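You operate a simulated robot arm through the tools that you are given. There is no shell and no other tool.

You are at the controls of a simulated two-armed robot. One attempt, no reset.

## Task
Prime the glue pump on slow speed, then switch it off.
Fine: yellow valve open till the sight glass on the pipe is full, then shut; other valves untouched. Where these are worked on the way, their far stop is far enough and under half their travel is too little: yellow valve.

Only the result counts: the job must be done as asked and must still hold three seconds after the hand-in. Knocking over, shifting, dropping, spilling or breaking anything else fails it.

## Robot
Two 7-joint arms with fingered hands on one trunk that stands fixed in place. Base frame: the origin is at the foot of the trunk, x ahead of it, y to its left, z up. Units: mm, rad, N and s.
The left shoulder is at [99, 128, 1085], the right one opposite. Payload 5 kg a hand.
The tool frame of a hand sits at the grasp point between the pads (the TCP): z along the fingers, y along the line on which they close. The tips reach 37 mm beyond it. Largest opening 124 mm; the body of the gripper starts 43 mm behind the TCP. The gripper is a hand of 3 fingers: y runs from the thumb to the fingers, the wrist lies at [-21, -116, -203] in the tool frame, and closing takes about 1.5 s.
Orientation is told as [roll, pitch, yaw] about the base's x, y, z axes, in that order, counted from this pose: with the fingers straight down and the wrist toward the robot, the tool's x, y and z point along [0, 1, 0], [1, 0, 0] and [0, 0, -1] of the base frame.

## Interface
- The arms move only by the tool jog_arm. It takes "left_rows", "right_rows" or both (then of equal length, played together; a hand with none holds still); each is a list of rows, each a list of 7 numbers: the turn, a rotation vector about the tool's x, y, z in units of 90 degrees (1.0 is 90 degrees), then the shift along the tool's x, y, z in units of 250 mm (1.0 is 250 mm), then the gripper command, from -1 (shut) to 1 (fully open), values between in proportion. In form: [[wx, wy, wz, tx, ty, tz, hand], ...]. A call has 1 to 20 rows; each row is the pose to reach, as a shift and turn from the pose commanded when the call began, along the tool's axes at that moment. A call with a number of a shift or a turn outside -1 to 1 is refused whole. Rows are played at 5 a second. More than 50 mm and 0.15 rad between two rows, or a gripper value outside its range, and nothing of the call is played. Where a pose cannot be reached the arm comes as near as it can. A force on the tool above 70 N (or 10 N above the force at the start of the call, whichever is more), or a blocked arm, ends the call early, and 0.2 s more pass. Each finger travels about 45 mm/s and halts on what it meets, pressing with about 24 N; the grip force reading is that of the motor and also rises with nothing between the fingers. The clock runs only during rows and for 0.2 s after the last one: add rows that repeat a pose to give the fingers time. The reply holds the time, the measured pose of the TCP, the force on the tool along the base axes, the opening and the grip force, in the units named above and with some noise, with the torque about the TCP (base axes, N m) and any sound that the robot's microphone picked up.
- Cameras (640 x 400 px; columns grow to the right, rows downward): "scene" is now at [258.6, -21.4, 1203.2]; the picture's right is [-0.15, -0.99, 0.00], its down [-0.73, 0.11, -0.67] and it looks along [0.66, -0.10, -0.74] (base axes); focal length 323 px, centre (320, 200). "left" rides on the left gripper at [-72, -104, -154] in its tool frame; the picture's right is [-0.83, -0.26, 0.49], its down [0.51, -0.72, 0.47] and it looks along [0.23, 0.64, 0.73] (tool axes); focal length 243 px, centre (320, 200). "right" rides on the right gripper at [72, -104, -153] in its tool frame; the picture's right is [-0.83, 0.26, -0.49], its down [-0.51, -0.72, 0.47] and it looks along [-0.23, 0.64, 0.73] (tool axes); focal length 243 px, centre (320, 200). There is no depth. A picture from a camera that has moved, and an enlarged one, comes with that camera's place and axes in the base frame and with its lens. The place of the scene camera against the robot may be out by one fixed shift of up to 25 mm in any direction.
- capture(camera): a new picture of that camera. The clock stands still meanwhile.
- raise_lower(by): slides the trunk up (or, below 0, down) by that many mm; the arms and the scene camera ride with it, the base frame stays. It gives what a move gives, with no picture.
- grasp_type(shape, hand): the hand has 3 fingers and takes this shape, open, in about a second: jaw (thumb against the fingers, like two jaws); tri (thumb and two fingers); tip (a fingertip pinch); poke (one finger out to press); point (the index stretched); flat (the hand flat); cup (the hand cupped); fist (a fist). The gripper value then closes the fingers along that shape, each until it touches; the sizes above hold for jaw. It gives what a move gives, with no picture.
- turn_head(pan, tilt): turns the head with the scene camera to pan (to the left, within 1.396 rad either way) and tilt (down, from -0.506 to 1.204), counted from straight ahead of the robot. It gives what a move gives.
- inspect(camera, box): a new picture of the part [left, top, right, bottom] of that camera's present view, enlarged. The clock stands still meanwhile.
- sign_off(): hands the job in; it is judged then, once.

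Places have to be worked out from the pictures, the camera data and where the tool is seen. Open the grippers and draw the arms clear of the work before you hand the job in, unless the task says otherwise.

The tools are called as a command line: name --argument value ..., lists and objects as JSON in quotes. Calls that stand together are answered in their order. jog_arm: Moves the arms, as the interface text tells. Its arguments: {"type":"object","properties":{"left_rows":{"type":"array","items":{"type":"array","items":{"type":"number"}}},"right_rows":{"type":"array","items":{"type":"array","items":{"type":"number"}}}},"required":[]} The other tools are called the same way: raise_lower (by) slides the trunk up or down; grasp_type (shape, hand) gives the hand a shape; turn_head (pan, tilt) turns the head that bears the scene camera; capture (camera) takes a picture; inspect (camera, box) takes an enlarged picture of a part of a camera's view; sign_off () hands the job in.

At the start:

```text
t: 0.0
left_ee_pos: [595.2, 85.4, 745.5]
left_tool_rot: [0.001, 0.001, -0.001]
left_force: [-0.2, -0.2, -0.3]
left_ft_torque: [0.03, 0.02, 0.01]
left_grip_width: 123.8
left_grasp_force: 0.0
left_shape: jaw
right_ee_pos: [501.5, -334.0, 726.6]
right_tool_rot: [0.0, 0.002, 0.0]
right_force: [0.5, -0.3, 0.0]
right_ft_torque: [-0.03, 0.05, -0.04]
right_grip_width: 123.8
right_grasp_force: 0.0
right_shape: jaw
trunk travel left (down, up): [-274.0, 290.0]
head pan, tilt: [-0.154, 0.834]
```

scene: 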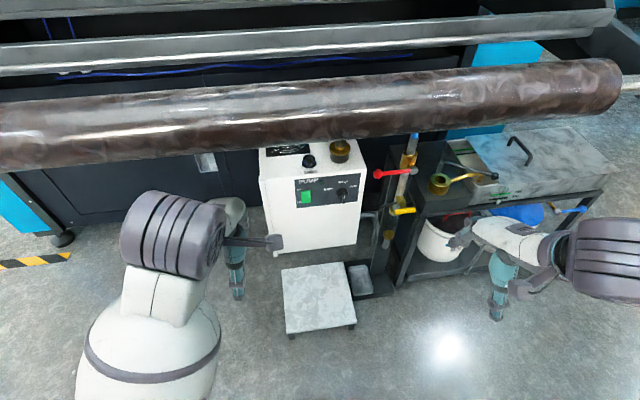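
right: 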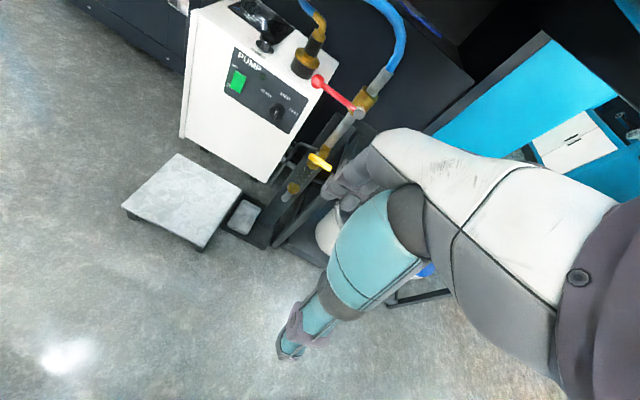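
left: 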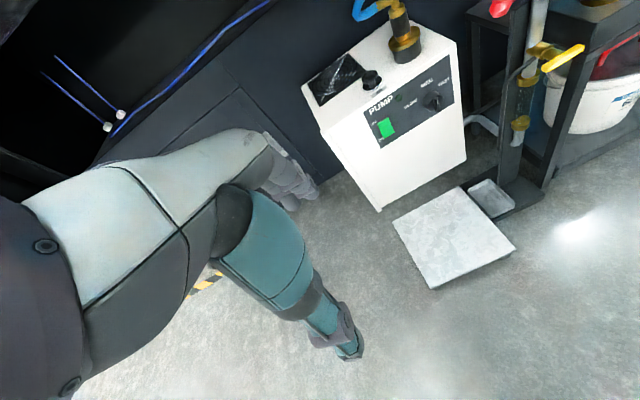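

I'll look closely at the pump panel and the valves before moving anything.

inspect --camera "scene" --box '[250, 130, 370, 205]'

inspect --camera "scene" --box '[350, 130, 510, 300]'

inspect --camera "left" --box '[300, 0, 480, 150]'

inspect --camera "right" --box '[180, 0, 430, 250]'

inspect --camera "left" --box '[440, 0, 640, 160]'

```text
5.33 times, centred on (310, 168) of scene
camera zoom: at [258.6, -21.4, 1203.2], right [-0.15, -0.99, 0.0], down [-0.73, 0.11, -0.67], along [0.66, -0.1, -0.74], focal length 1723 px, centre (373, 373)
```

zoom: 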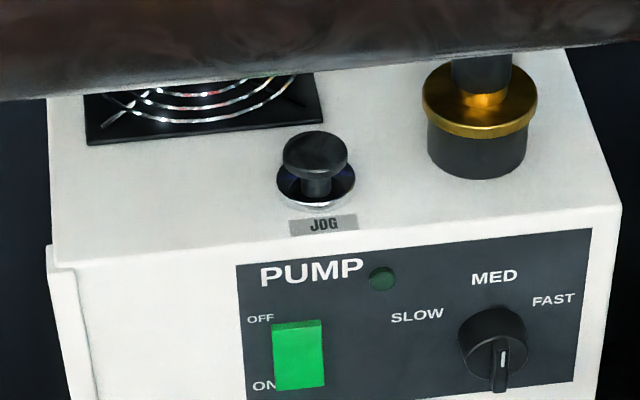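

```text
2.35 times, centred on (430, 215) of scene
camera zoom: at [258.6, -21.4, 1203.2], right [-0.15, -0.99, 0.0], down [-0.73, 0.11, -0.67], along [0.66, -0.1, -0.74], focal length 760 px, centre (61, 165)
```

zoom: 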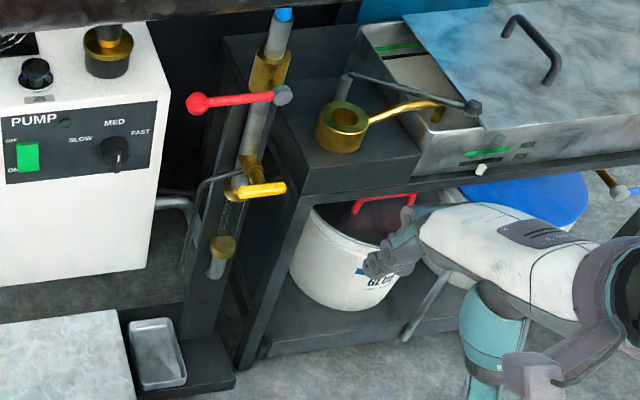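

```text
2.67 times, centred on (390, 75) of left
camera zoom: at [490.8, 11.4, 900.2], right [-0.26, -0.83, -0.49], down [-0.72, 0.51, -0.47], along [0.64, 0.23, -0.73], focal length 647 px, centre (133, 533)
```

zoom: 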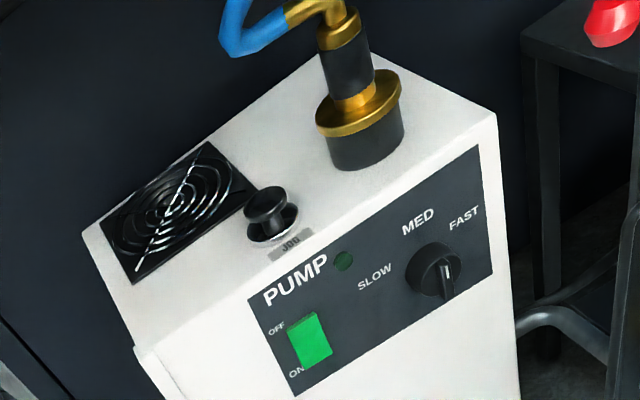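

```text
1.60 times, centred on (305, 125) of right
camera zoom: at [397.3, -260.7, 883.2], right [0.26, -0.83, 0.49], down [-0.72, -0.51, -0.47], along [0.64, -0.23, -0.73], focal length 388 px, centre (344, 320)
```

zoom: 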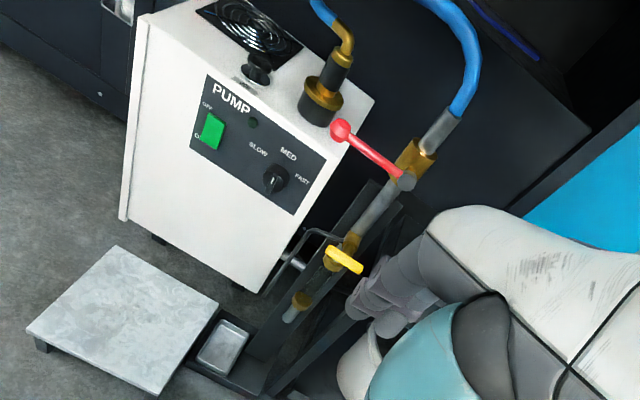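

```text
2.50 times, centred on (540, 80) of left
camera zoom: at [490.8, 11.4, 900.2], right [-0.26, -0.83, -0.49], down [-0.72, 0.51, -0.47], along [0.64, 0.23, -0.73], focal length 606 px, centre (-230, 500)
```

zoom: 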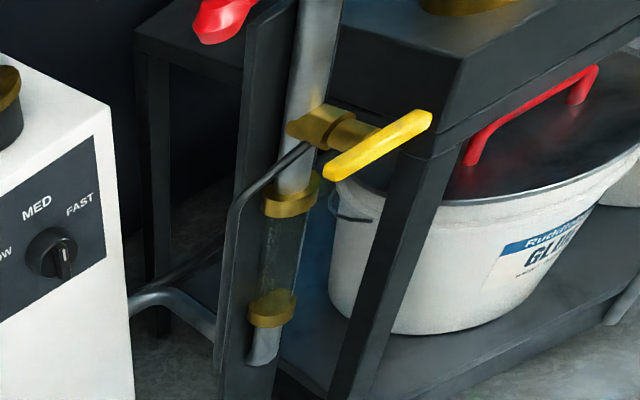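

The panel shows an OFF/ON rocker, a SLOW/MED/FAST knob and a JOG button. From the hand cameras the knob is near (947,-194,469), the rocker near (951,-76,473) and the yellow lever near (805,-342,528). I'll tilt the head up to see where the roller is before planning any arm motion.

turn_head --pan -0.1 --tilt 0.4

capture --camera "scene"

```text
t: 0.9
left_ee_pos: [595.0, 84.4, 745.3]
left_tool_rot: [-0.001, 0.0, 0.002]
left_force: [-0.1, 0.7, 0.1]
left_ft_torque: [0.03, -0.03, 0.01]
left_grip_width: 123.6
left_grasp_force: 0.1
left_shape: jaw
right_ee_pos: [502.0, -333.1, 729.4]
right_tool_rot: [0.002, 0.001, 0.001]
right_force: [-0.2, -0.5, 0.7]
right_ft_torque: [-0.01, -0.02, 0.05]
right_grip_width: 123.6
right_grasp_force: 0.2
right_shape: jaw
trunk travel left (down, up): [-274.0, 290.0]
head pan, tilt: [-0.099, 0.4]
```

```text
taken
camera scene: at [272.7, -18.6, 1241.0], right [-0.1, -0.99, 0.0], down [-0.39, 0.04, -0.92], along [0.92, -0.09, -0.39], focal length 323 px, centre (320, 200)
```

scene: 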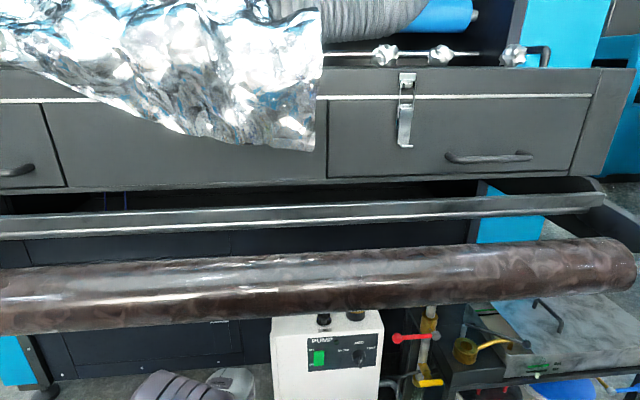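

The roller seems to lie at roughly x≈650–700, z≈870+, so the arms have to go under it. I'll lower the trunk by 150 mm, since the hands are over free floor, and use the parallax to pin the roller down.

raise_lower --by -150

capture --camera "scene"

capture --camera "left"

capture --camera "right"

```text
t: 2.6
left_ee_pos: [595.5, 84.3, 595.3]
left_tool_rot: [0.0, -0.001, -0.001]
left_force: [-0.8, 0.1, 0.3]
left_ft_torque: [0.01, -0.01, -0.01]
left_grip_width: 124.0
left_grasp_force: 0.0
left_shape: jaw
right_ee_pos: [491.9, -333.2, 517.2]
right_tool_rot: [0.003, 0.134, 0.001]
right_force: [-0.9, 0.2, -0.4]
right_ft_torque: [0.0, -0.01, -0.01]
right_grip_width: 123.5
right_grasp_force: 0.1
right_shape: jaw
trunk travel left (down, up): [-124.0, 440.0]
head pan, tilt: [-0.099, 0.4]
```

```text
taken
camera scene: at [326.5, -18.5, 1068.9], right [-0.1, -0.99, 0.0], down [-0.39, 0.04, -0.92], along [0.92, -0.09, -0.39], focal length 323 px, centre (320, 200)
```

scene: 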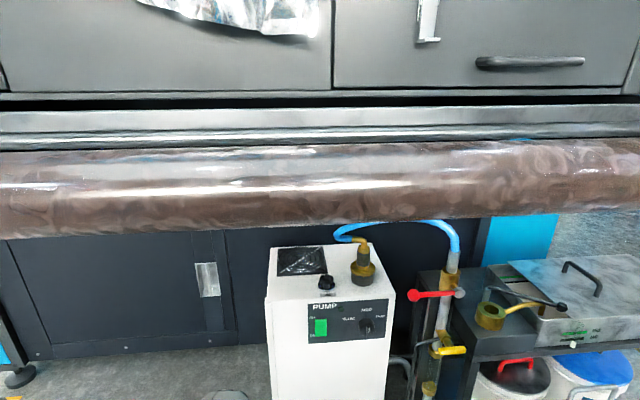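

```text
taken
camera left: at [490.4, 11.7, 750.7], right [-0.26, -0.83, -0.49], down [-0.72, 0.51, -0.47], along [0.64, 0.23, -0.73], focal length 243 px, centre (320, 200)
```

left: 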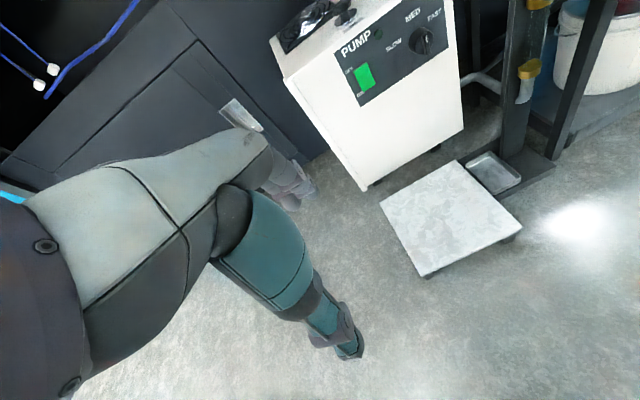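

```text
taken
camera right: at [409.4, -261.3, 685.1], right [0.33, -0.83, 0.45], down [-0.78, -0.51, -0.37], along [0.54, -0.23, -0.81], focal length 243 px, centre (320, 200)
```

right: 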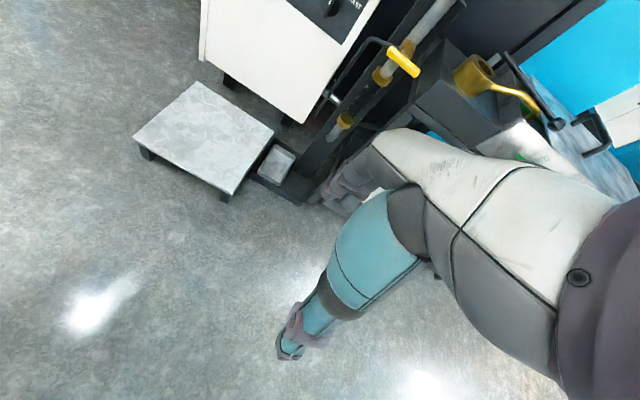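

The parallax puts the roller's underside at about (640, z≈910), so hands kept below z≈700 stay clear. I'll pitch both hands to point mostly forward (about −60°) and bring them a little closer so their cameras can view the panel and the valve.

jog_arm --left_rows '[[-0.074, 0, 0, -0.046, 0.047, 0.016, 1], [-0.148, 0, 0, -0.092, 0.093, 0.031, 1], [-0.222, 0, 0, -0.139, 0.14, 0.047, 1], [-0.296, 0, 0, -0.185, 0.187, 0.062, 1], [-0.37, 0, 0, -0.231, 0.233, 0.078, 1], [-0.444, 0, 0, -0.277, 0.28, 0.093, 1], [-0.519, 0, 0, -0.324, 0.327, 0.109, 1], [-0.593, 0, 0, -0.37, 0.373, 0.124, 1], [-0.667, 0, 0, -0.416, 0.42, 0.14, 1], [-0.667, 0, 0, -0.416, 0.42, 0.14, 1]]' --right_rows '[[-0.084, 0, 0, 0.015, 0.054, -0.027, 1], [-0.167, 0, 0, 0.029, 0.108, -0.053, 1], [-0.251, 0, 0, 0.044, 0.161, -0.08, 1], [-0.334, 0, 0, 0.059, 0.215, -0.106, 1], [-0.418, 0, 0, 0.073, 0.269, -0.133, 1], [-0.501, 0, 0, 0.088, 0.323, -0.159, 1], [-0.585, 0, 0, 0.103, 0.376, -0.186, 1], [-0.668, 0, 0, 0.117, 0.43, -0.212, 1], [-0.752, 0, 0, 0.132, 0.484, -0.239, 1], [-0.752, 0, 0, 0.132, 0.484, -0.239, 1]]'

capture --camera "left"

capture --camera "right"

capture --camera "scene"

```text
t: 4.3
left_ee_pos: [709.0, 61.0, 594.1]
left_tool_rot: [0.288, -0.914, -0.229]
left_force: [0.2, -0.1, 0.6]
left_ft_torque: [0.02, -0.02, 0.01]
left_grip_width: 124.0
left_grasp_force: 0.1
left_shape: jaw
right_ee_pos: [594.7, -308.3, 541.8]
right_tool_rot: [0.004, -0.786, -0.002]
right_force: [0.7, -0.2, -0.3]
right_ft_torque: [0.0, -0.03, -0.01]
right_grip_width: 123.7
right_grasp_force: 0.0
right_shape: jaw
right hand out of reach, approached as far as the arm can: row 1, 2, 3
trunk travel left (down, up): [-124.0, 440.0]
head pan, tilt: [-0.099, 0.4]
stopped in row 8 (left hand): the arm was blocked; the commanded pose is now the measured one
```

```text
taken
camera left: at [523.0, -12.5, 590.1], right [0.24, -0.73, -0.64], down [-0.05, 0.65, -0.76], along [0.97, 0.22, 0.12], focal length 243 px, centre (320, 200)
```

left: 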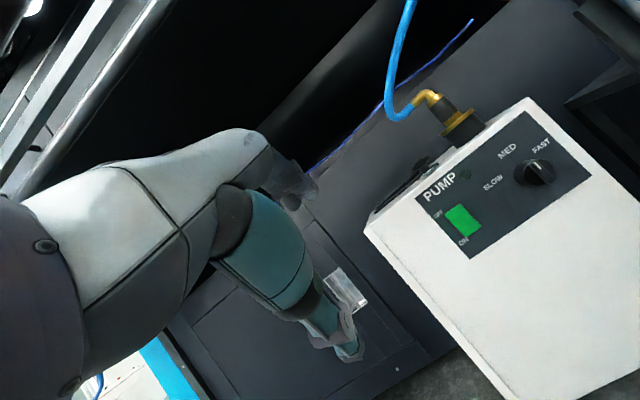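

```text
taken
camera right: at [411.3, -235.7, 579.2], right [-0.16, -0.83, 0.53], down [-0.18, -0.51, -0.84], along [0.97, -0.23, -0.06], focal length 243 px, centre (320, 200)
```

right: 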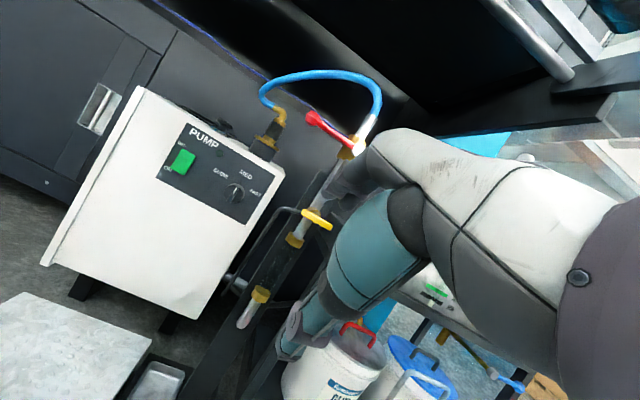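

```text
taken
camera scene: at [330.6, -18.8, 1063.0], right [-0.1, -0.99, 0.0], down [-0.39, 0.04, -0.92], along [0.92, -0.09, -0.39], focal length 323 px, centre (320, 200)
```

scene: 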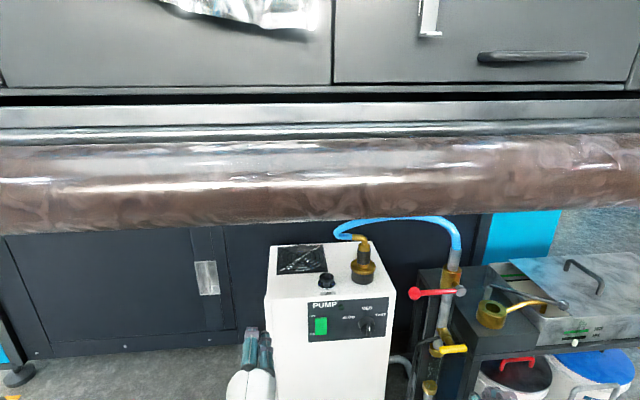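

The left arm was blocked in row 8, with no force on its tool. I'll tilt the head down to see how both arms sit relative to each other and the trunk.

turn_head --pan 0.1 --tilt 1.0

capture --camera "scene"

inspect --camera "left" --box '[400, 100, 600, 260]'

inspect --camera "right" --box '[150, 60, 400, 340]'

```text
t: 5.3
left_ee_pos: [706.6, 58.8, 598.8]
left_tool_rot: [0.286, -0.913, -0.23]
left_force: [-0.6, 0.4, 0.8]
left_ft_torque: [0.01, 0.01, 0.03]
left_grip_width: 123.6
left_grasp_force: 0.2
left_shape: jaw
right_ee_pos: [592.9, -309.1, 550.9]
right_tool_rot: [0.004, -0.792, -0.001]
right_force: [-0.3, 0.4, 0.0]
right_ft_torque: [0.0, -0.04, 0.01]
right_grip_width: 124.0
right_grasp_force: 0.1
right_shape: jaw
trunk travel left (down, up): [-124.0, 440.0]
head pan, tilt: [0.099, 1.0]
```

```text
taken
camera scene: at [304.2, -2.4, 1018.3], right [0.1, -1.0, 0.0], down [-0.84, -0.08, -0.54], along [0.54, 0.05, -0.84], focal length 323 px, centre (320, 200)
```

scene: 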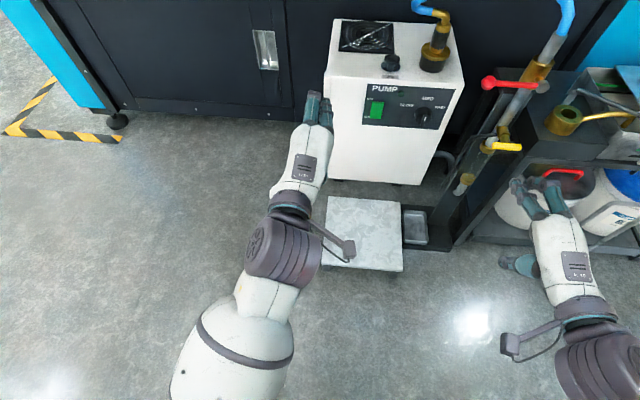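

```text
2.50 times, centred on (500, 180) of left
camera zoom: at [520.0, -14.0, 595.2], right [0.24, -0.73, -0.64], down [-0.05, 0.65, -0.76], along [0.97, 0.21, 0.12], focal length 606 px, centre (-130, 250)
```

zoom: 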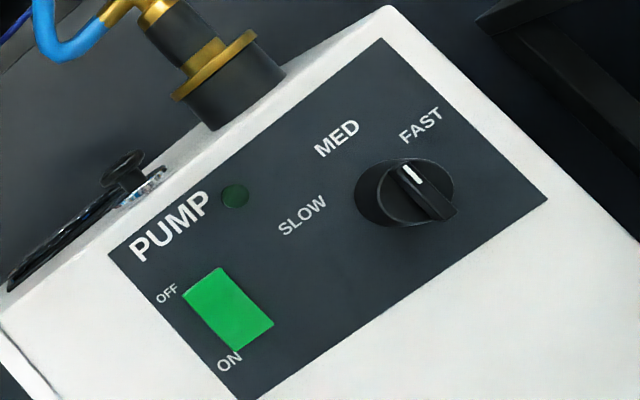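

```text
1.43 times, centred on (275, 200) of right
camera zoom: at [410.1, -235.4, 585.6], right [-0.17, -0.83, 0.53], down [-0.17, -0.51, -0.85], along [0.97, -0.23, -0.06], focal length 347 px, centre (384, 200)
```

zoom: 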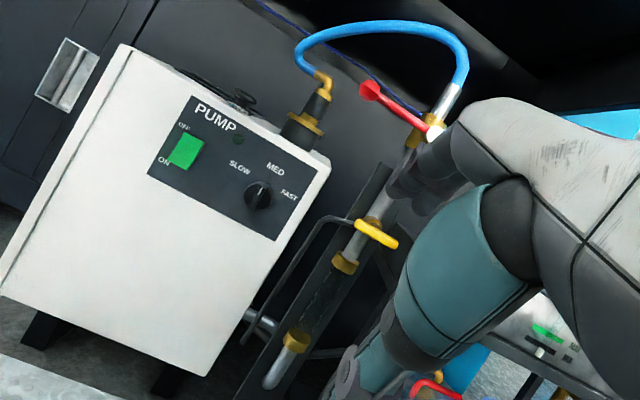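

The arms are clear of each other, and the left one simply ran into its own limit. The enlarged view shows the knob's white mark pointing up at MED, so SLOW is about 60° counter-clockwise. I plan to do everything with the right hand, so I'm drawing the left hand back and outward first.

jog_arm --left_rows '[[0, 0, 0, 0.087, -0.041, -0.03, 1], [0, 0, 0, 0.174, -0.082, -0.06, 1], [0, 0, 0, 0.26, -0.124, -0.09, 1], [0, 0, 0, 0.347, -0.165, -0.12, 1], [0, 0, 0, 0.434, -0.206, -0.148, 1], [0, 0, 0, 0.6, -0.25, -0.2, 1], [0, 0, 0, 0.7, -0.3, -0.25, 1]]'

```text
t: 6.9
left_ee_pos: [611.3, 233.1, 605.9]
left_tool_rot: [0.278, -0.916, -0.223]
left_force: [1.4, 0.2, -0.1]
left_ft_torque: [0.01, 0.03, -0.01]
left_grip_width: 123.7
left_grasp_force: 0.2
left_shape: jaw
right_ee_pos: [593.3, -308.0, 550.9]
right_tool_rot: [0.004, -0.793, 0.0]
right_force: [-0.8, -0.2, 0.7]
right_ft_torque: [-0.01, 0.05, -0.01]
right_grip_width: 123.9
right_grasp_force: 0.0
right_shape: jaw
trunk travel left (down, up): [-124.0, 440.0]
head pan, tilt: [0.099, 1.0]
```

The left hand is back at (611,233,606). Next I turn the right hand to point forward with its palm facing inward, which lines its wrist up with the shoulder, at about (650,-250,520).

jog_arm --right_rows '[[-0.033, 0.033, 0.079, 0.019, 0.006, 0.021, 1], [-0.065, 0.065, 0.157, 0.039, 0.012, 0.042, 1], [-0.098, 0.098, 0.236, 0.058, 0.018, 0.063, 1], [-0.13, 0.13, 0.314, 0.077, 0.024, 0.083, 1], [-0.163, 0.163, 0.393, 0.097, 0.03, 0.104, 1], [-0.196, 0.196, 0.472, 0.116, 0.036, 0.125, 1], [-0.228, 0.228, 0.55, 0.135, 0.042, 0.146, 1], [-0.261, 0.261, 0.629, 0.155, 0.048, 0.167, 1], [-0.293, 0.293, 0.707, 0.174, 0.054, 0.188, 1], [-0.326, 0.326, 0.786, 0.193, 0.06, 0.208, 1], [-0.358, 0.358, 0.864, 0.213, 0.066, 0.229, 1], [-0.391, 0.391, 0.943, 0.232, 0.072, 0.25, 1], [-0.391, 0.391, 0.943, 0.232, 0.072, 0.25, 1]]'

capture --camera "right"

capture --camera "scene"

```text
t: 8.4
left_ee_pos: [611.3, 233.9, 606.8]
left_tool_rot: [0.28, -0.918, -0.224]
left_force: [0.5, -0.3, -0.6]
left_ft_torque: [0.01, 0.01, 0.0]
left_grip_width: 123.7
left_grasp_force: 0.3
left_shape: jaw
right_ee_pos: [623.2, -303.7, 542.1]
right_tool_rot: [0.98, -0.779, -0.933]
right_force: [-0.5, -0.3, -0.6]
right_ft_torque: [0.0, -0.01, -0.01]
right_grip_width: 124.0
right_grasp_force: 0.1
right_shape: jaw
trunk travel left (down, up): [-124.0, 440.0]
head pan, tilt: [0.099, 1.0]
stopped in row 7 (right hand): the arm was blocked; the commanded pose is now the measured one
```

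```text
taken
camera right: at [447.3, -213.0, 573.4], right [-0.41, -0.9, -0.11], down [0.07, 0.09, -0.99], along [0.91, -0.42, 0.02], focal length 243 px, centre (320, 200)
```

right: 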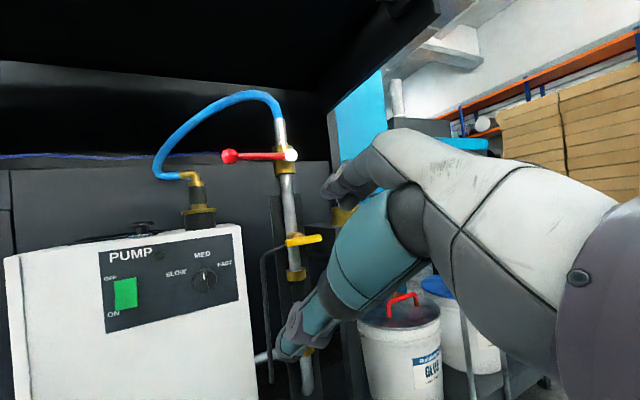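

```text
taken
camera scene: at [303.8, -2.5, 1018.8], right [0.1, -1.0, 0.0], down [-0.84, -0.08, -0.54], along [0.54, 0.05, -0.84], focal length 323 px, centre (320, 200)
```

scene: 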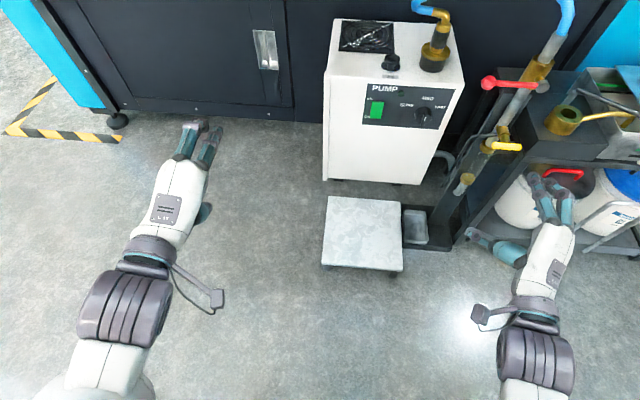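

The right arm was blocked while folding inward, again with no tool force, so it's probably the elbow or upper arm. I'll look down toward the right elbow to see what it meets.

turn_head --pan -0.7 --tilt 1.2

capture --camera "scene"

```text
t: 9.5
left_ee_pos: [611.8, 233.3, 606.0]
left_tool_rot: [0.279, -0.916, -0.223]
left_force: [0.5, 0.6, 0.3]
left_ft_torque: [0.0, -0.03, 0.02]
left_grip_width: 124.0
left_grasp_force: 0.0
left_shape: jaw
right_ee_pos: [623.1, -303.5, 539.6]
right_tool_rot: [0.981, -0.776, -0.932]
right_force: [0.4, -0.1, -0.6]
right_ft_torque: [0.02, -0.03, 0.03]
right_grip_width: 123.9
right_grasp_force: 0.0
right_shape: jaw
trunk travel left (down, up): [-124.0, 440.0]
head pan, tilt: [-0.7, 1.201]
```

```text
taken
camera scene: at [277.6, -45.3, 1005.8], right [-0.64, -0.77, 0.0], down [-0.71, 0.6, -0.36], along [0.28, -0.23, -0.93], focal length 323 px, centre (320, 200)
```

scene: 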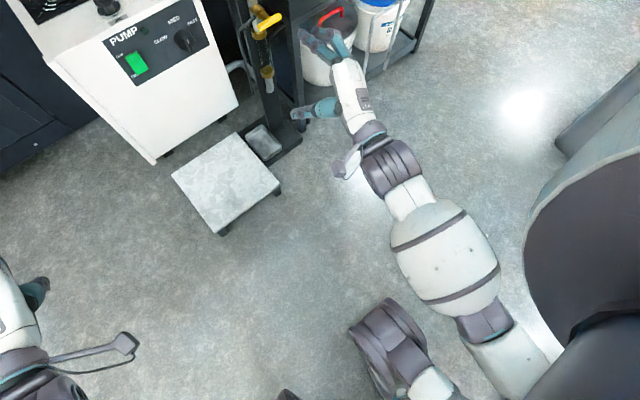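

The folded elbow is running into the lower trunk. Straightening the arm should free it, so I move the right hand forward to about (720,-230,520) before finishing the turn.

jog_arm --right_rows '[[0, 0, 0, 0.045, -0.012, 0.086, 1], [0, 0, 0, 0.09, -0.024, 0.173, 1], [0, 0, 0, 0.136, -0.035, 0.259, 1], [0, 0, 0, 0.181, -0.047, 0.346, 1], [0, 0, 0, 0.226, -0.059, 0.432, 1], [0, 0, 0, 0.226, -0.059, 0.432, 1]]'

capture --camera "scene"

capture --camera "right"

```text
t: 10.8
left_ee_pos: [611.5, 233.0, 606.4]
left_tool_rot: [0.279, -0.917, -0.225]
left_force: [0.5, 0.3, 0.1]
left_ft_torque: [0.01, 0.0, 0.01]
left_grip_width: 124.0
left_grasp_force: 0.1
left_shape: jaw
right_ee_pos: [711.5, -264.5, 515.7]
right_tool_rot: [0.818, -0.871, -0.771]
right_force: [-0.7, -0.2, 0.1]
right_ft_torque: [0.02, 0.01, 0.01]
right_grip_width: 124.0
right_grasp_force: 0.0
right_shape: jaw
trunk travel left (down, up): [-124.0, 440.0]
head pan, tilt: [-0.7, 1.201]
stopped in row 6 (right hand): the arm was blocked; the commanded pose is now the measured one
```

```text
taken
camera scene: at [277.1, -45.4, 1006.4], right [-0.64, -0.76, 0.0], down [-0.71, 0.6, -0.36], along [0.28, -0.23, -0.93], focal length 323 px, centre (320, 200)
```

scene: 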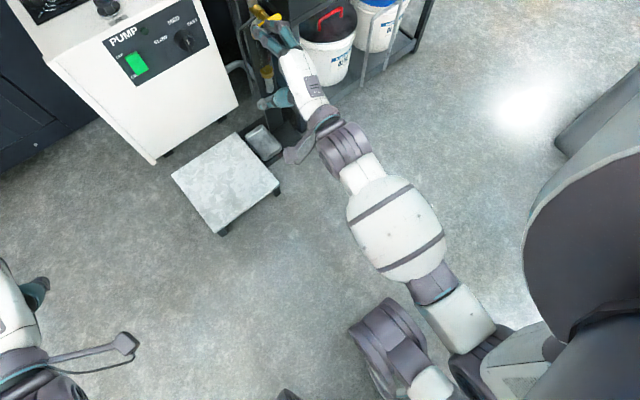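

```text
taken
camera right: at [531.9, -179.0, 539.0], right [-0.38, -0.93, 0.03], down [0.05, -0.05, -1.0], along [0.93, -0.37, 0.06], focal length 243 px, centre (320, 200)
```

right: 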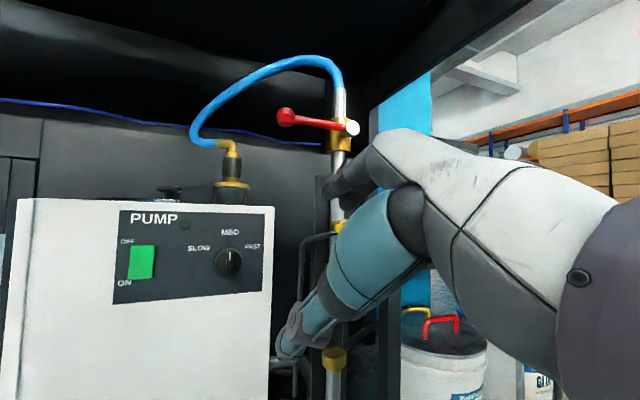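

The elbow hangs straight down beside the crouched trunk, which stops the hand moving inward. Raising the trunk 100 mm should open that elbow up and let me bring the hand inward and forward.

raise_lower --by 100

capture --camera "scene"

```text
t: 12.1
left_ee_pos: [612.5, 233.6, 706.7]
left_tool_rot: [0.278, -0.915, -0.224]
left_force: [-0.8, -0.2, 0.1]
left_ft_torque: [0.04, -0.02, -0.02]
left_grip_width: 124.0
left_grasp_force: 0.0
left_shape: jaw
right_ee_pos: [712.5, -269.9, 616.0]
right_tool_rot: [0.796, -0.884, -0.75]
right_force: [0.5, 1.4, 0.0]
right_ft_torque: [0.0, -0.02, 0.01]
right_grip_width: 124.2
right_grasp_force: 0.1
right_shape: jaw
trunk travel left (down, up): [-224.0, 340.0]
head pan, tilt: [-0.7, 1.201]
```

```text
taken
camera scene: at [238.8, -45.4, 1125.1], right [-0.64, -0.76, 0.0], down [-0.71, 0.6, -0.36], along [0.28, -0.23, -0.93], focal length 323 px, centre (320, 200)
```

scene: 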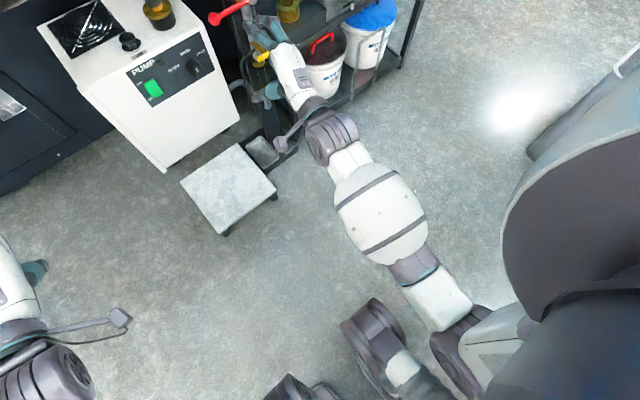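

The trunk is up and both hands rode with it. Now I try shifting the right hand inward by about 100 mm.

jog_arm --right_rows '[[0, 0, 0, 0.065, -0.04, 0.034, 1], [0, 0, 0, 0.13, -0.079, 0.067, 1], [0, 0, 0, 0.195, -0.119, 0.101, 1], [0, 0, 0, 0.26, -0.158, 0.134, 1], [0, 0, 0, 0.325, -0.198, 0.168, 1], [0, 0, 0, 0.325, -0.198, 0.168, 1]]'

capture --camera "scene"

```text
t: 13.1
left_ee_pos: [611.6, 233.7, 707.9]
left_tool_rot: [0.279, -0.917, -0.223]
left_force: [0.1, -0.3, 0.2]
left_ft_torque: [0.02, -0.02, 0.01]
left_grip_width: 124.0
left_grasp_force: 0.1
left_shape: jaw
right_ee_pos: [719.8, -240.1, 596.7]
right_tool_rot: [0.61, -0.956, -0.576]
right_force: [0.0, -0.2, 0.9]
right_ft_torque: [0.0, -0.03, 0.02]
right_grip_width: 123.7
right_grasp_force: 0.0
right_shape: jaw
trunk travel left (down, up): [-224.0, 340.0]
head pan, tilt: [-0.7, 1.201]
stopped in row 4 (right hand): the arm was blocked; the commanded pose is now the measured one
```

```text
taken
camera scene: at [238.3, -45.4, 1125.4], right [-0.64, -0.76, 0.0], down [-0.71, 0.6, -0.36], along [0.28, -0.23, -0.93], focal length 323 px, centre (320, 200)
```

scene: 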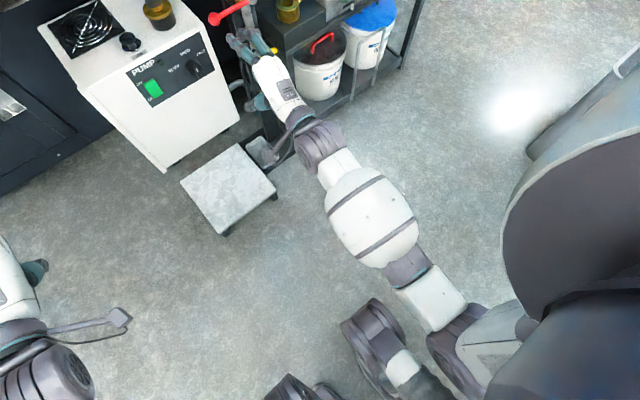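

Pointing the hand up with the palm down drives the elbow low into the trunk. I'll return the right hand to a palm-down, mostly downward pitch of about −0.5 so the elbow lifts, and shift it inward a little.

jog_arm --right_rows '[[0.059, -0.022, -0.03, 0.035, 0.015, -0.01, 1], [0.117, -0.043, -0.059, 0.069, 0.03, -0.021, 1], [0.176, -0.065, -0.089, 0.104, 0.045, -0.031, 1], [0.234, -0.087, -0.119, 0.139, 0.06, -0.042, 1], [0.293, -0.108, -0.148, 0.173, 0.075, -0.052, 1], [0.351, -0.13, -0.178, 0.208, 0.09, -0.063, 1], [0.351, -0.13, -0.178, 0.208, 0.09, -0.063, 1]]'

capture --camera "scene"

```text
t: 14.7
left_ee_pos: [612.4, 233.8, 706.4]
left_tool_rot: [0.279, -0.916, -0.222]
left_force: [0.3, -0.5, 0.3]
left_ft_torque: [0.02, 0.02, -0.01]
left_grip_width: 124.0
left_grasp_force: 0.2
left_shape: jaw
right_ee_pos: [719.3, -201.8, 639.0]
right_tool_rot: [0.001, -0.5, 0.002]
right_force: [-0.9, 0.4, 0.1]
right_ft_torque: [0.01, -0.02, 0.01]
right_grip_width: 124.3
right_grasp_force: 0.1
right_shape: jaw
trunk travel left (down, up): [-224.0, 340.0]
head pan, tilt: [-0.7, 1.201]
```

```text
taken
camera scene: at [238.8, -45.4, 1124.2], right [-0.64, -0.76, 0.0], down [-0.71, 0.6, -0.36], along [0.28, -0.23, -0.93], focal length 323 px, centre (320, 200)
```

scene: 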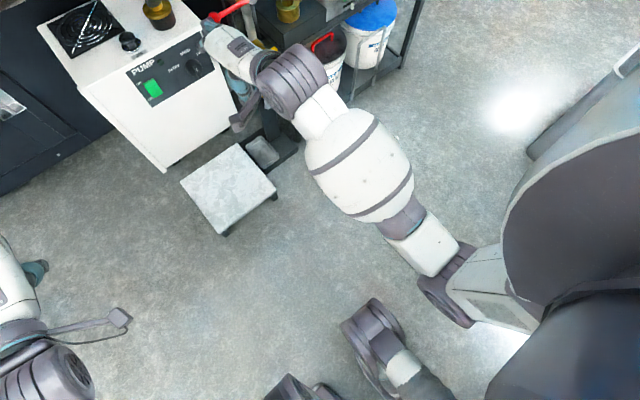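

That worked: the elbow is clear and the pose was reached exactly. Now I move the hand in and down, then forward, staying left of the red lever (ball at about (825,-248,664)).

jog_arm --right_rows '[[-0.02, 0, 0, 0.1, -0.03, 0.07, 1], [-0.04, 0, 0, 0.2, -0.04, 0.15, 1], [-0.06, 0, 0, 0.288, -0.02, 0.25, 1], [-0.08, 0, 0, 0.288, 0.05, 0.36, 1], [-0.1, 0, 0, 0.288, 0.13, 0.46, 1], [-0.127, 0, 0, 0.288, 0.2, 0.56, 1], [-0.127, 0, 0, 0.288, 0.2, 0.56, 1]]'

capture --camera "scene"

capture --camera "right"

```text
t: 16.3
left_ee_pos: [611.1, 233.8, 706.3]
left_tool_rot: [0.279, -0.914, -0.224]
left_force: [0.4, 0.1, 0.4]
left_ft_torque: [0.02, -0.03, -0.01]
left_grip_width: 123.8
left_grasp_force: 0.0
left_shape: jaw
right_ee_pos: [832.1, -128.9, 542.2]
right_tool_rot: [0.003, -0.704, 0.0]
right_force: [0.0, -0.8, 0.3]
right_ft_torque: [0.0, 0.03, -0.02]
right_grip_width: 123.8
right_grasp_force: 0.0
right_shape: jaw
trunk travel left (down, up): [-224.0, 340.0]
head pan, tilt: [-0.7, 1.201]
```

```text
taken
camera scene: at [238.7, -45.5, 1124.2], right [-0.64, -0.76, 0.0], down [-0.71, 0.6, -0.36], along [0.28, -0.23, -0.93], focal length 323 px, centre (320, 200)
```

scene: 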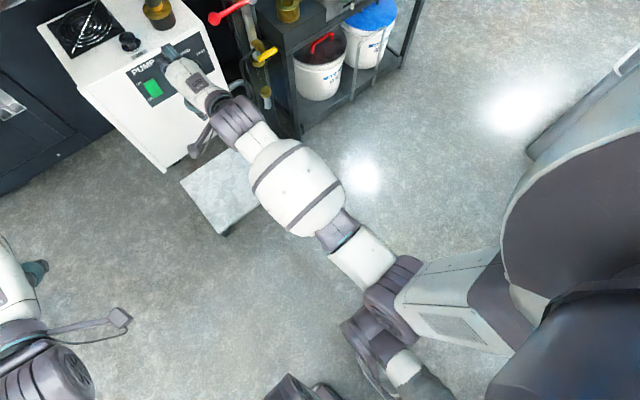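

```text
taken
camera right: at [653.2, -55.4, 593.0], right [-0.12, -0.83, 0.54], down [-0.24, -0.51, -0.83], along [0.96, -0.23, -0.14], focal length 243 px, centre (320, 200)
```

right: 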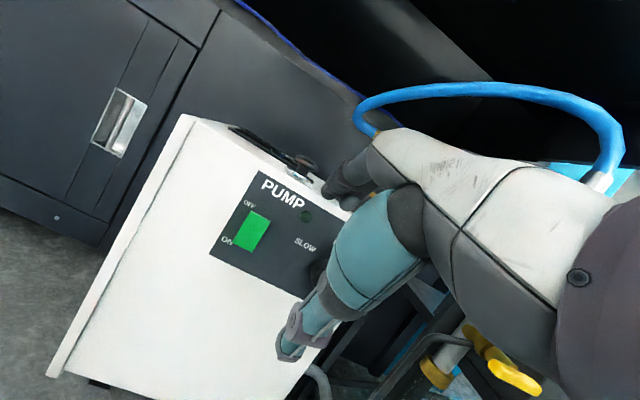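

The extended palm-down pose works well here. I'd rather press and push with a single finger, so I back off 60 mm and try the "poke" shape to see where its fingertip sits.

jog_arm --right_rows '[[0, 0, 0, 0, -0.09, -0.075, 1], [0, 0, 0, 0, -0.18, -0.15, 1]]'

grasp_type --hand "right" --shape "poke"

capture --camera "right"

turn_head --pan -0.2 --tilt 0.8

capture --camera "scene"

```text
t: 17.1
left_ee_pos: [612.3, 232.5, 702.1]
left_tool_rot: [0.278, -0.913, -0.224]
left_force: [0.1, -1.0, -0.5]
left_ft_torque: [0.02, 0.0, 0.0]
left_grip_width: 123.7
left_grasp_force: 0.1
left_shape: jaw
right_ee_pos: [788.0, -150.1, 554.1]
right_tool_rot: [-0.063, -0.731, 0.043]
right_force: [0.7, 0.0, -0.4]
right_ft_torque: [0.0, 0.01, -0.01]
right_grip_width: 124.0
right_grasp_force: 0.0
right_shape: jaw
trunk travel left (down, up): [-224.0, 340.0]
head pan, tilt: [-0.7, 1.201]
stopped in row 2 (right hand): the arm was blocked; the commanded pose is now the measured one
```

```text
t: 18.0
left_ee_pos: [611.4, 233.5, 705.3]
left_tool_rot: [0.281, -0.916, -0.223]
left_force: [0.0, -0.3, -0.4]
left_ft_torque: [-0.01, 0.06, 0.02]
left_grip_width: 123.7
left_grasp_force: 0.0
left_shape: jaw
right_ee_pos: [787.7, -150.7, 559.0]
right_tool_rot: [-0.061, -0.734, 0.044]
right_force: [0.5, -0.7, 0.3]
right_ft_torque: [-0.03, -0.01, 0.0]
right_grip_width: 0.0
right_grasp_force: 0.0
right_shape: poke
trunk travel left (down, up): [-224.0, 340.0]
head pan, tilt: [-0.7, 1.201]
```

```text
taken
camera right: at [607.3, -76.0, 601.0], right [-0.13, -0.8, 0.58], down [-0.22, -0.55, -0.81], along [0.97, -0.23, -0.1], focal length 243 px, centre (320, 200)
```

right: 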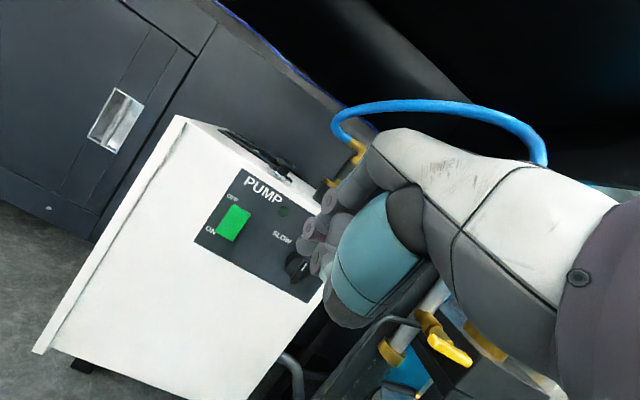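

```text
t: 18.9
left_ee_pos: [611.0, 234.3, 706.6]
left_tool_rot: [0.28, -0.917, -0.224]
left_force: [-0.8, 0.0, -0.7]
left_ft_torque: [0.0, -0.04, 0.0]
left_grip_width: 123.8
left_grasp_force: 0.1
left_shape: jaw
right_ee_pos: [788.3, -149.9, 559.5]
right_tool_rot: [-0.06, -0.732, 0.042]
right_force: [0.7, -0.4, -0.2]
right_ft_torque: [0.01, -0.04, -0.01]
right_grip_width: 0.2
right_grasp_force: 0.1
right_shape: poke
trunk travel left (down, up): [-224.0, 340.0]
head pan, tilt: [-0.201, 0.799]
```

```text
taken
camera scene: at [275.1, -25.5, 1152.0], right [-0.2, -0.98, 0.0], down [-0.7, 0.14, -0.7], along [0.68, -0.14, -0.72], focal length 323 px, centre (320, 200)
```

scene: 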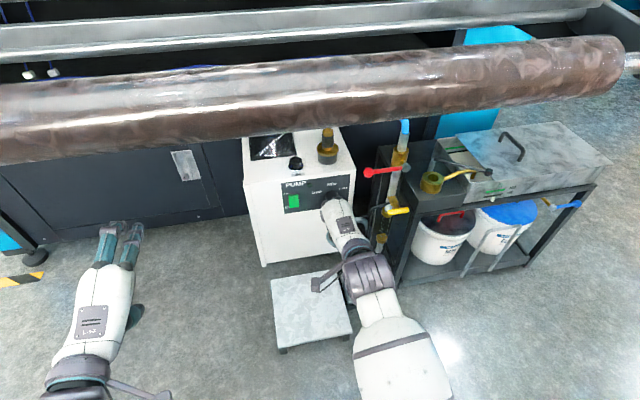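

The hand is in poke shape now. I'll zoom in from both cameras to find which fingertip sticks out.

inspect --camera "right" --box '[230, 110, 450, 340]'

inspect --camera "scene" --box '[270, 120, 430, 320]'

```text
1.74 times, centred on (340, 225) of right
camera zoom: at [607.4, -75.9, 601.2], right [-0.13, -0.81, 0.58], down [-0.22, -0.55, -0.81], along [0.97, -0.23, -0.1], focal length 422 px, centre (285, 156)
```

zoom: 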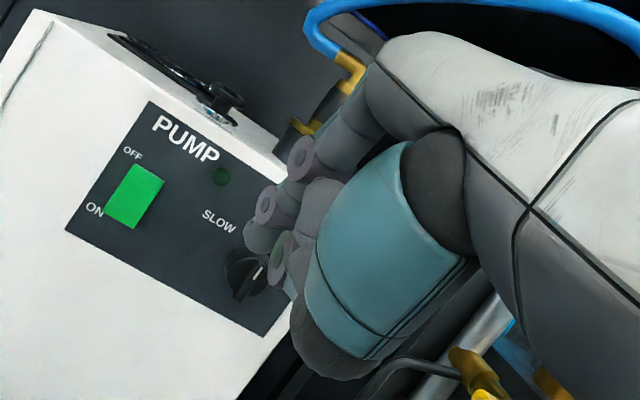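

```text
2.00 times, centred on (350, 220) of scene
camera zoom: at [275.1, -25.5, 1152.0], right [-0.2, -0.98, 0.0], down [-0.7, 0.14, -0.7], along [0.68, -0.14, -0.72], focal length 646 px, centre (260, 160)
```

zoom: 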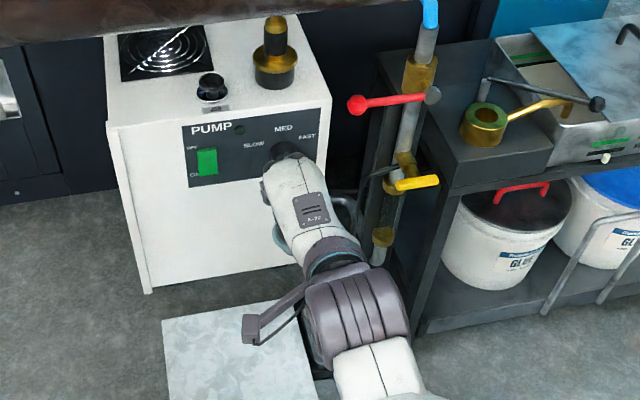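

In poke the fingers look mostly curled and I can't make out a tip. I'll try the "point" shape with a stretched index for comparison.

grasp_type --hand "right" --shape "point"

inspect --camera "right" --box '[230, 110, 450, 340]'

inspect --camera "scene" --box '[270, 120, 430, 320]'

```text
t: 19.8
left_ee_pos: [612.3, 234.1, 706.4]
left_tool_rot: [0.279, -0.916, -0.225]
left_force: [0.1, -0.8, 0.5]
left_ft_torque: [0.0, 0.02, 0.02]
left_grip_width: 123.9
left_grasp_force: 0.1
left_shape: jaw
right_ee_pos: [787.7, -150.5, 559.6]
right_tool_rot: [-0.061, -0.732, 0.044]
right_force: [0.0, -0.3, 0.0]
right_ft_torque: [-0.03, 0.02, 0.0]
right_grip_width: 0.0
right_grasp_force: 0.0
right_shape: point
trunk travel left (down, up): [-224.0, 340.0]
head pan, tilt: [-0.201, 0.799]
```

```text
1.74 times, centred on (340, 225) of right
camera zoom: at [607.5, -75.9, 601.3], right [-0.13, -0.81, 0.58], down [-0.22, -0.55, -0.81], along [0.97, -0.23, -0.1], focal length 422 px, centre (285, 156)
```

zoom: 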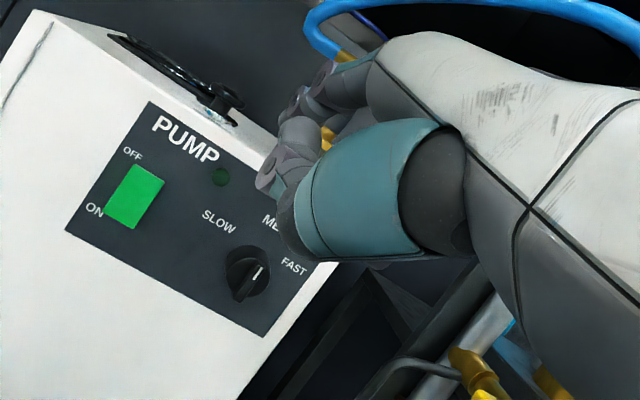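

```text
2.00 times, centred on (350, 220) of scene
camera zoom: at [275.1, -25.4, 1152.0], right [-0.2, -0.98, 0.0], down [-0.7, 0.14, -0.7], along [0.68, -0.14, -0.72], focal length 646 px, centre (260, 160)
```

zoom: 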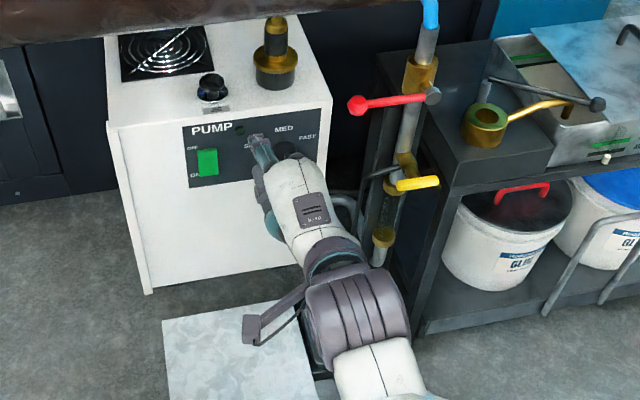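

"Point" clearly stretches the index forward past the palm. I'll check whether the left hand's camera can see that fingertip from the side so I can locate it.

capture --camera "left"

inspect --camera "scene" --box '[290, 165, 360, 225]'

```text
taken
camera left: at [426.1, 160.4, 702.6], right [0.24, -0.73, -0.63], down [-0.05, 0.64, -0.76], along [0.97, 0.21, 0.12], focal length 243 px, centre (320, 200)
```

left: 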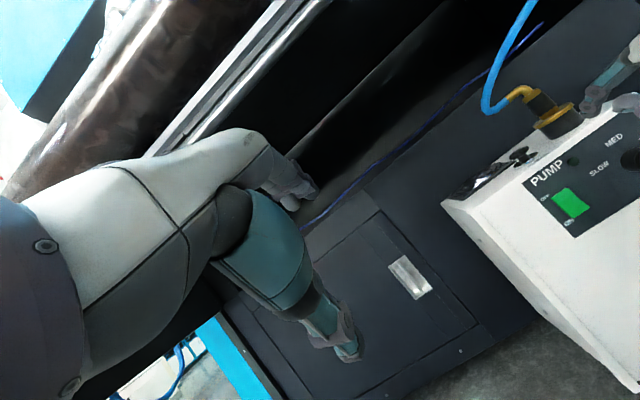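

```text
6.67 times, centred on (325, 195) of scene
camera zoom: at [275.1, -25.4, 1152.0], right [-0.2, -0.98, 0.0], down [-0.7, 0.14, -0.7], along [0.68, -0.14, -0.72], focal length 2154 px, centre (287, 233)
```

zoom: 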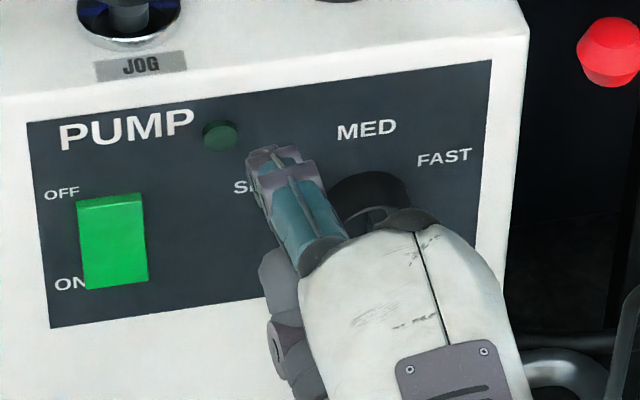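

The left and scene views put the index tip near (870,-138,600), which is about (10,88,25) in the tool frame, pointing roughly along the palm. I'll lower the hand and reduce the pitch so the finger slopes about 30° down and slightly right, short of the panel.

jog_arm --right_rows '[[0.046, -0.012, 0.031, -0.01, -0.011, 0.045, 1], [0.091, -0.025, 0.062, -0.02, -0.022, 0.09, 1], [0.137, -0.037, 0.093, -0.031, -0.032, 0.134, 1], [0.182, -0.049, 0.1235, -0.041, -0.043, 0.179, 1], [0.182, -0.049, 0.1235, -0.041, -0.043, 0.179, 1]]'

capture --camera "right"

inspect --camera "scene" --box '[270, 155, 390, 235]'

inspect --camera "left" --box '[480, 0, 640, 260]'

```text
t: 20.7
left_ee_pos: [612.5, 233.9, 706.5]
left_tool_rot: [0.279, -0.917, -0.224]
left_force: [-0.4, 0.1, -0.4]
left_ft_torque: [0.0, -0.01, -0.01]
left_grip_width: 124.0
left_grasp_force: 0.1
left_shape: jaw
right_ee_pos: [794.4, -242.3, 509.7]
right_tool_rot: [-0.181, -0.497, -0.084]
right_force: [-0.5, 0.0, 0.4]
right_ft_torque: [-0.03, -0.02, -0.02]
right_grip_width: 119.0
right_grasp_force: 0.0
right_shape: point
trunk travel left (down, up): [-224.0, 340.0]
head pan, tilt: [-0.201, 0.799]
stopped in row 4 (right hand): the arm was blocked; the commanded pose is now the measured one
```

```text
taken
camera right: at [645.8, -130.1, 582.9], right [-0.13, -0.72, 0.68], down [-0.5, -0.54, -0.67], along [0.85, -0.43, -0.29], focal length 243 px, centre (320, 200)
```

right: 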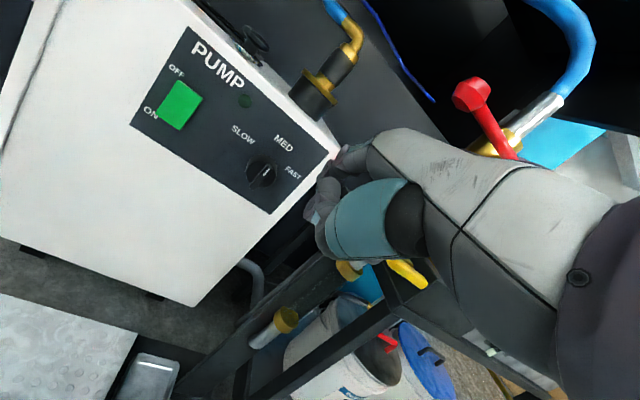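

```text
5.00 times, centred on (330, 195) of scene
camera zoom: at [274.6, -25.3, 1153.0], right [-0.2, -0.98, 0.0], down [-0.7, 0.14, -0.7], along [0.68, -0.14, -0.72], focal length 1615 px, centre (270, 225)
```

zoom: 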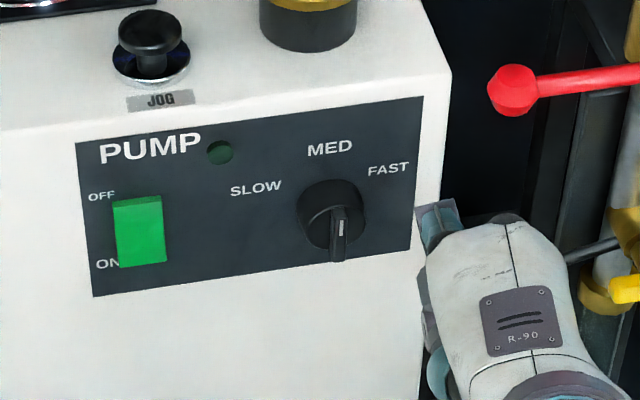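

```text
1.54 times, centred on (560, 130) of left
camera zoom: at [426.1, 160.4, 703.9], right [0.24, -0.73, -0.63], down [-0.05, 0.64, -0.76], along [0.97, 0.21, 0.12], focal length 373 px, centre (-49, 308)
```

zoom: 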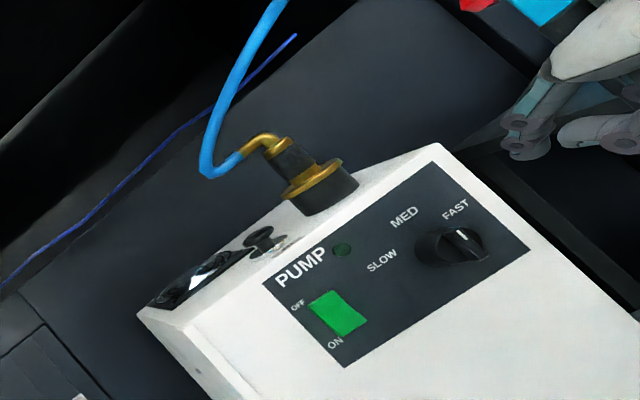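

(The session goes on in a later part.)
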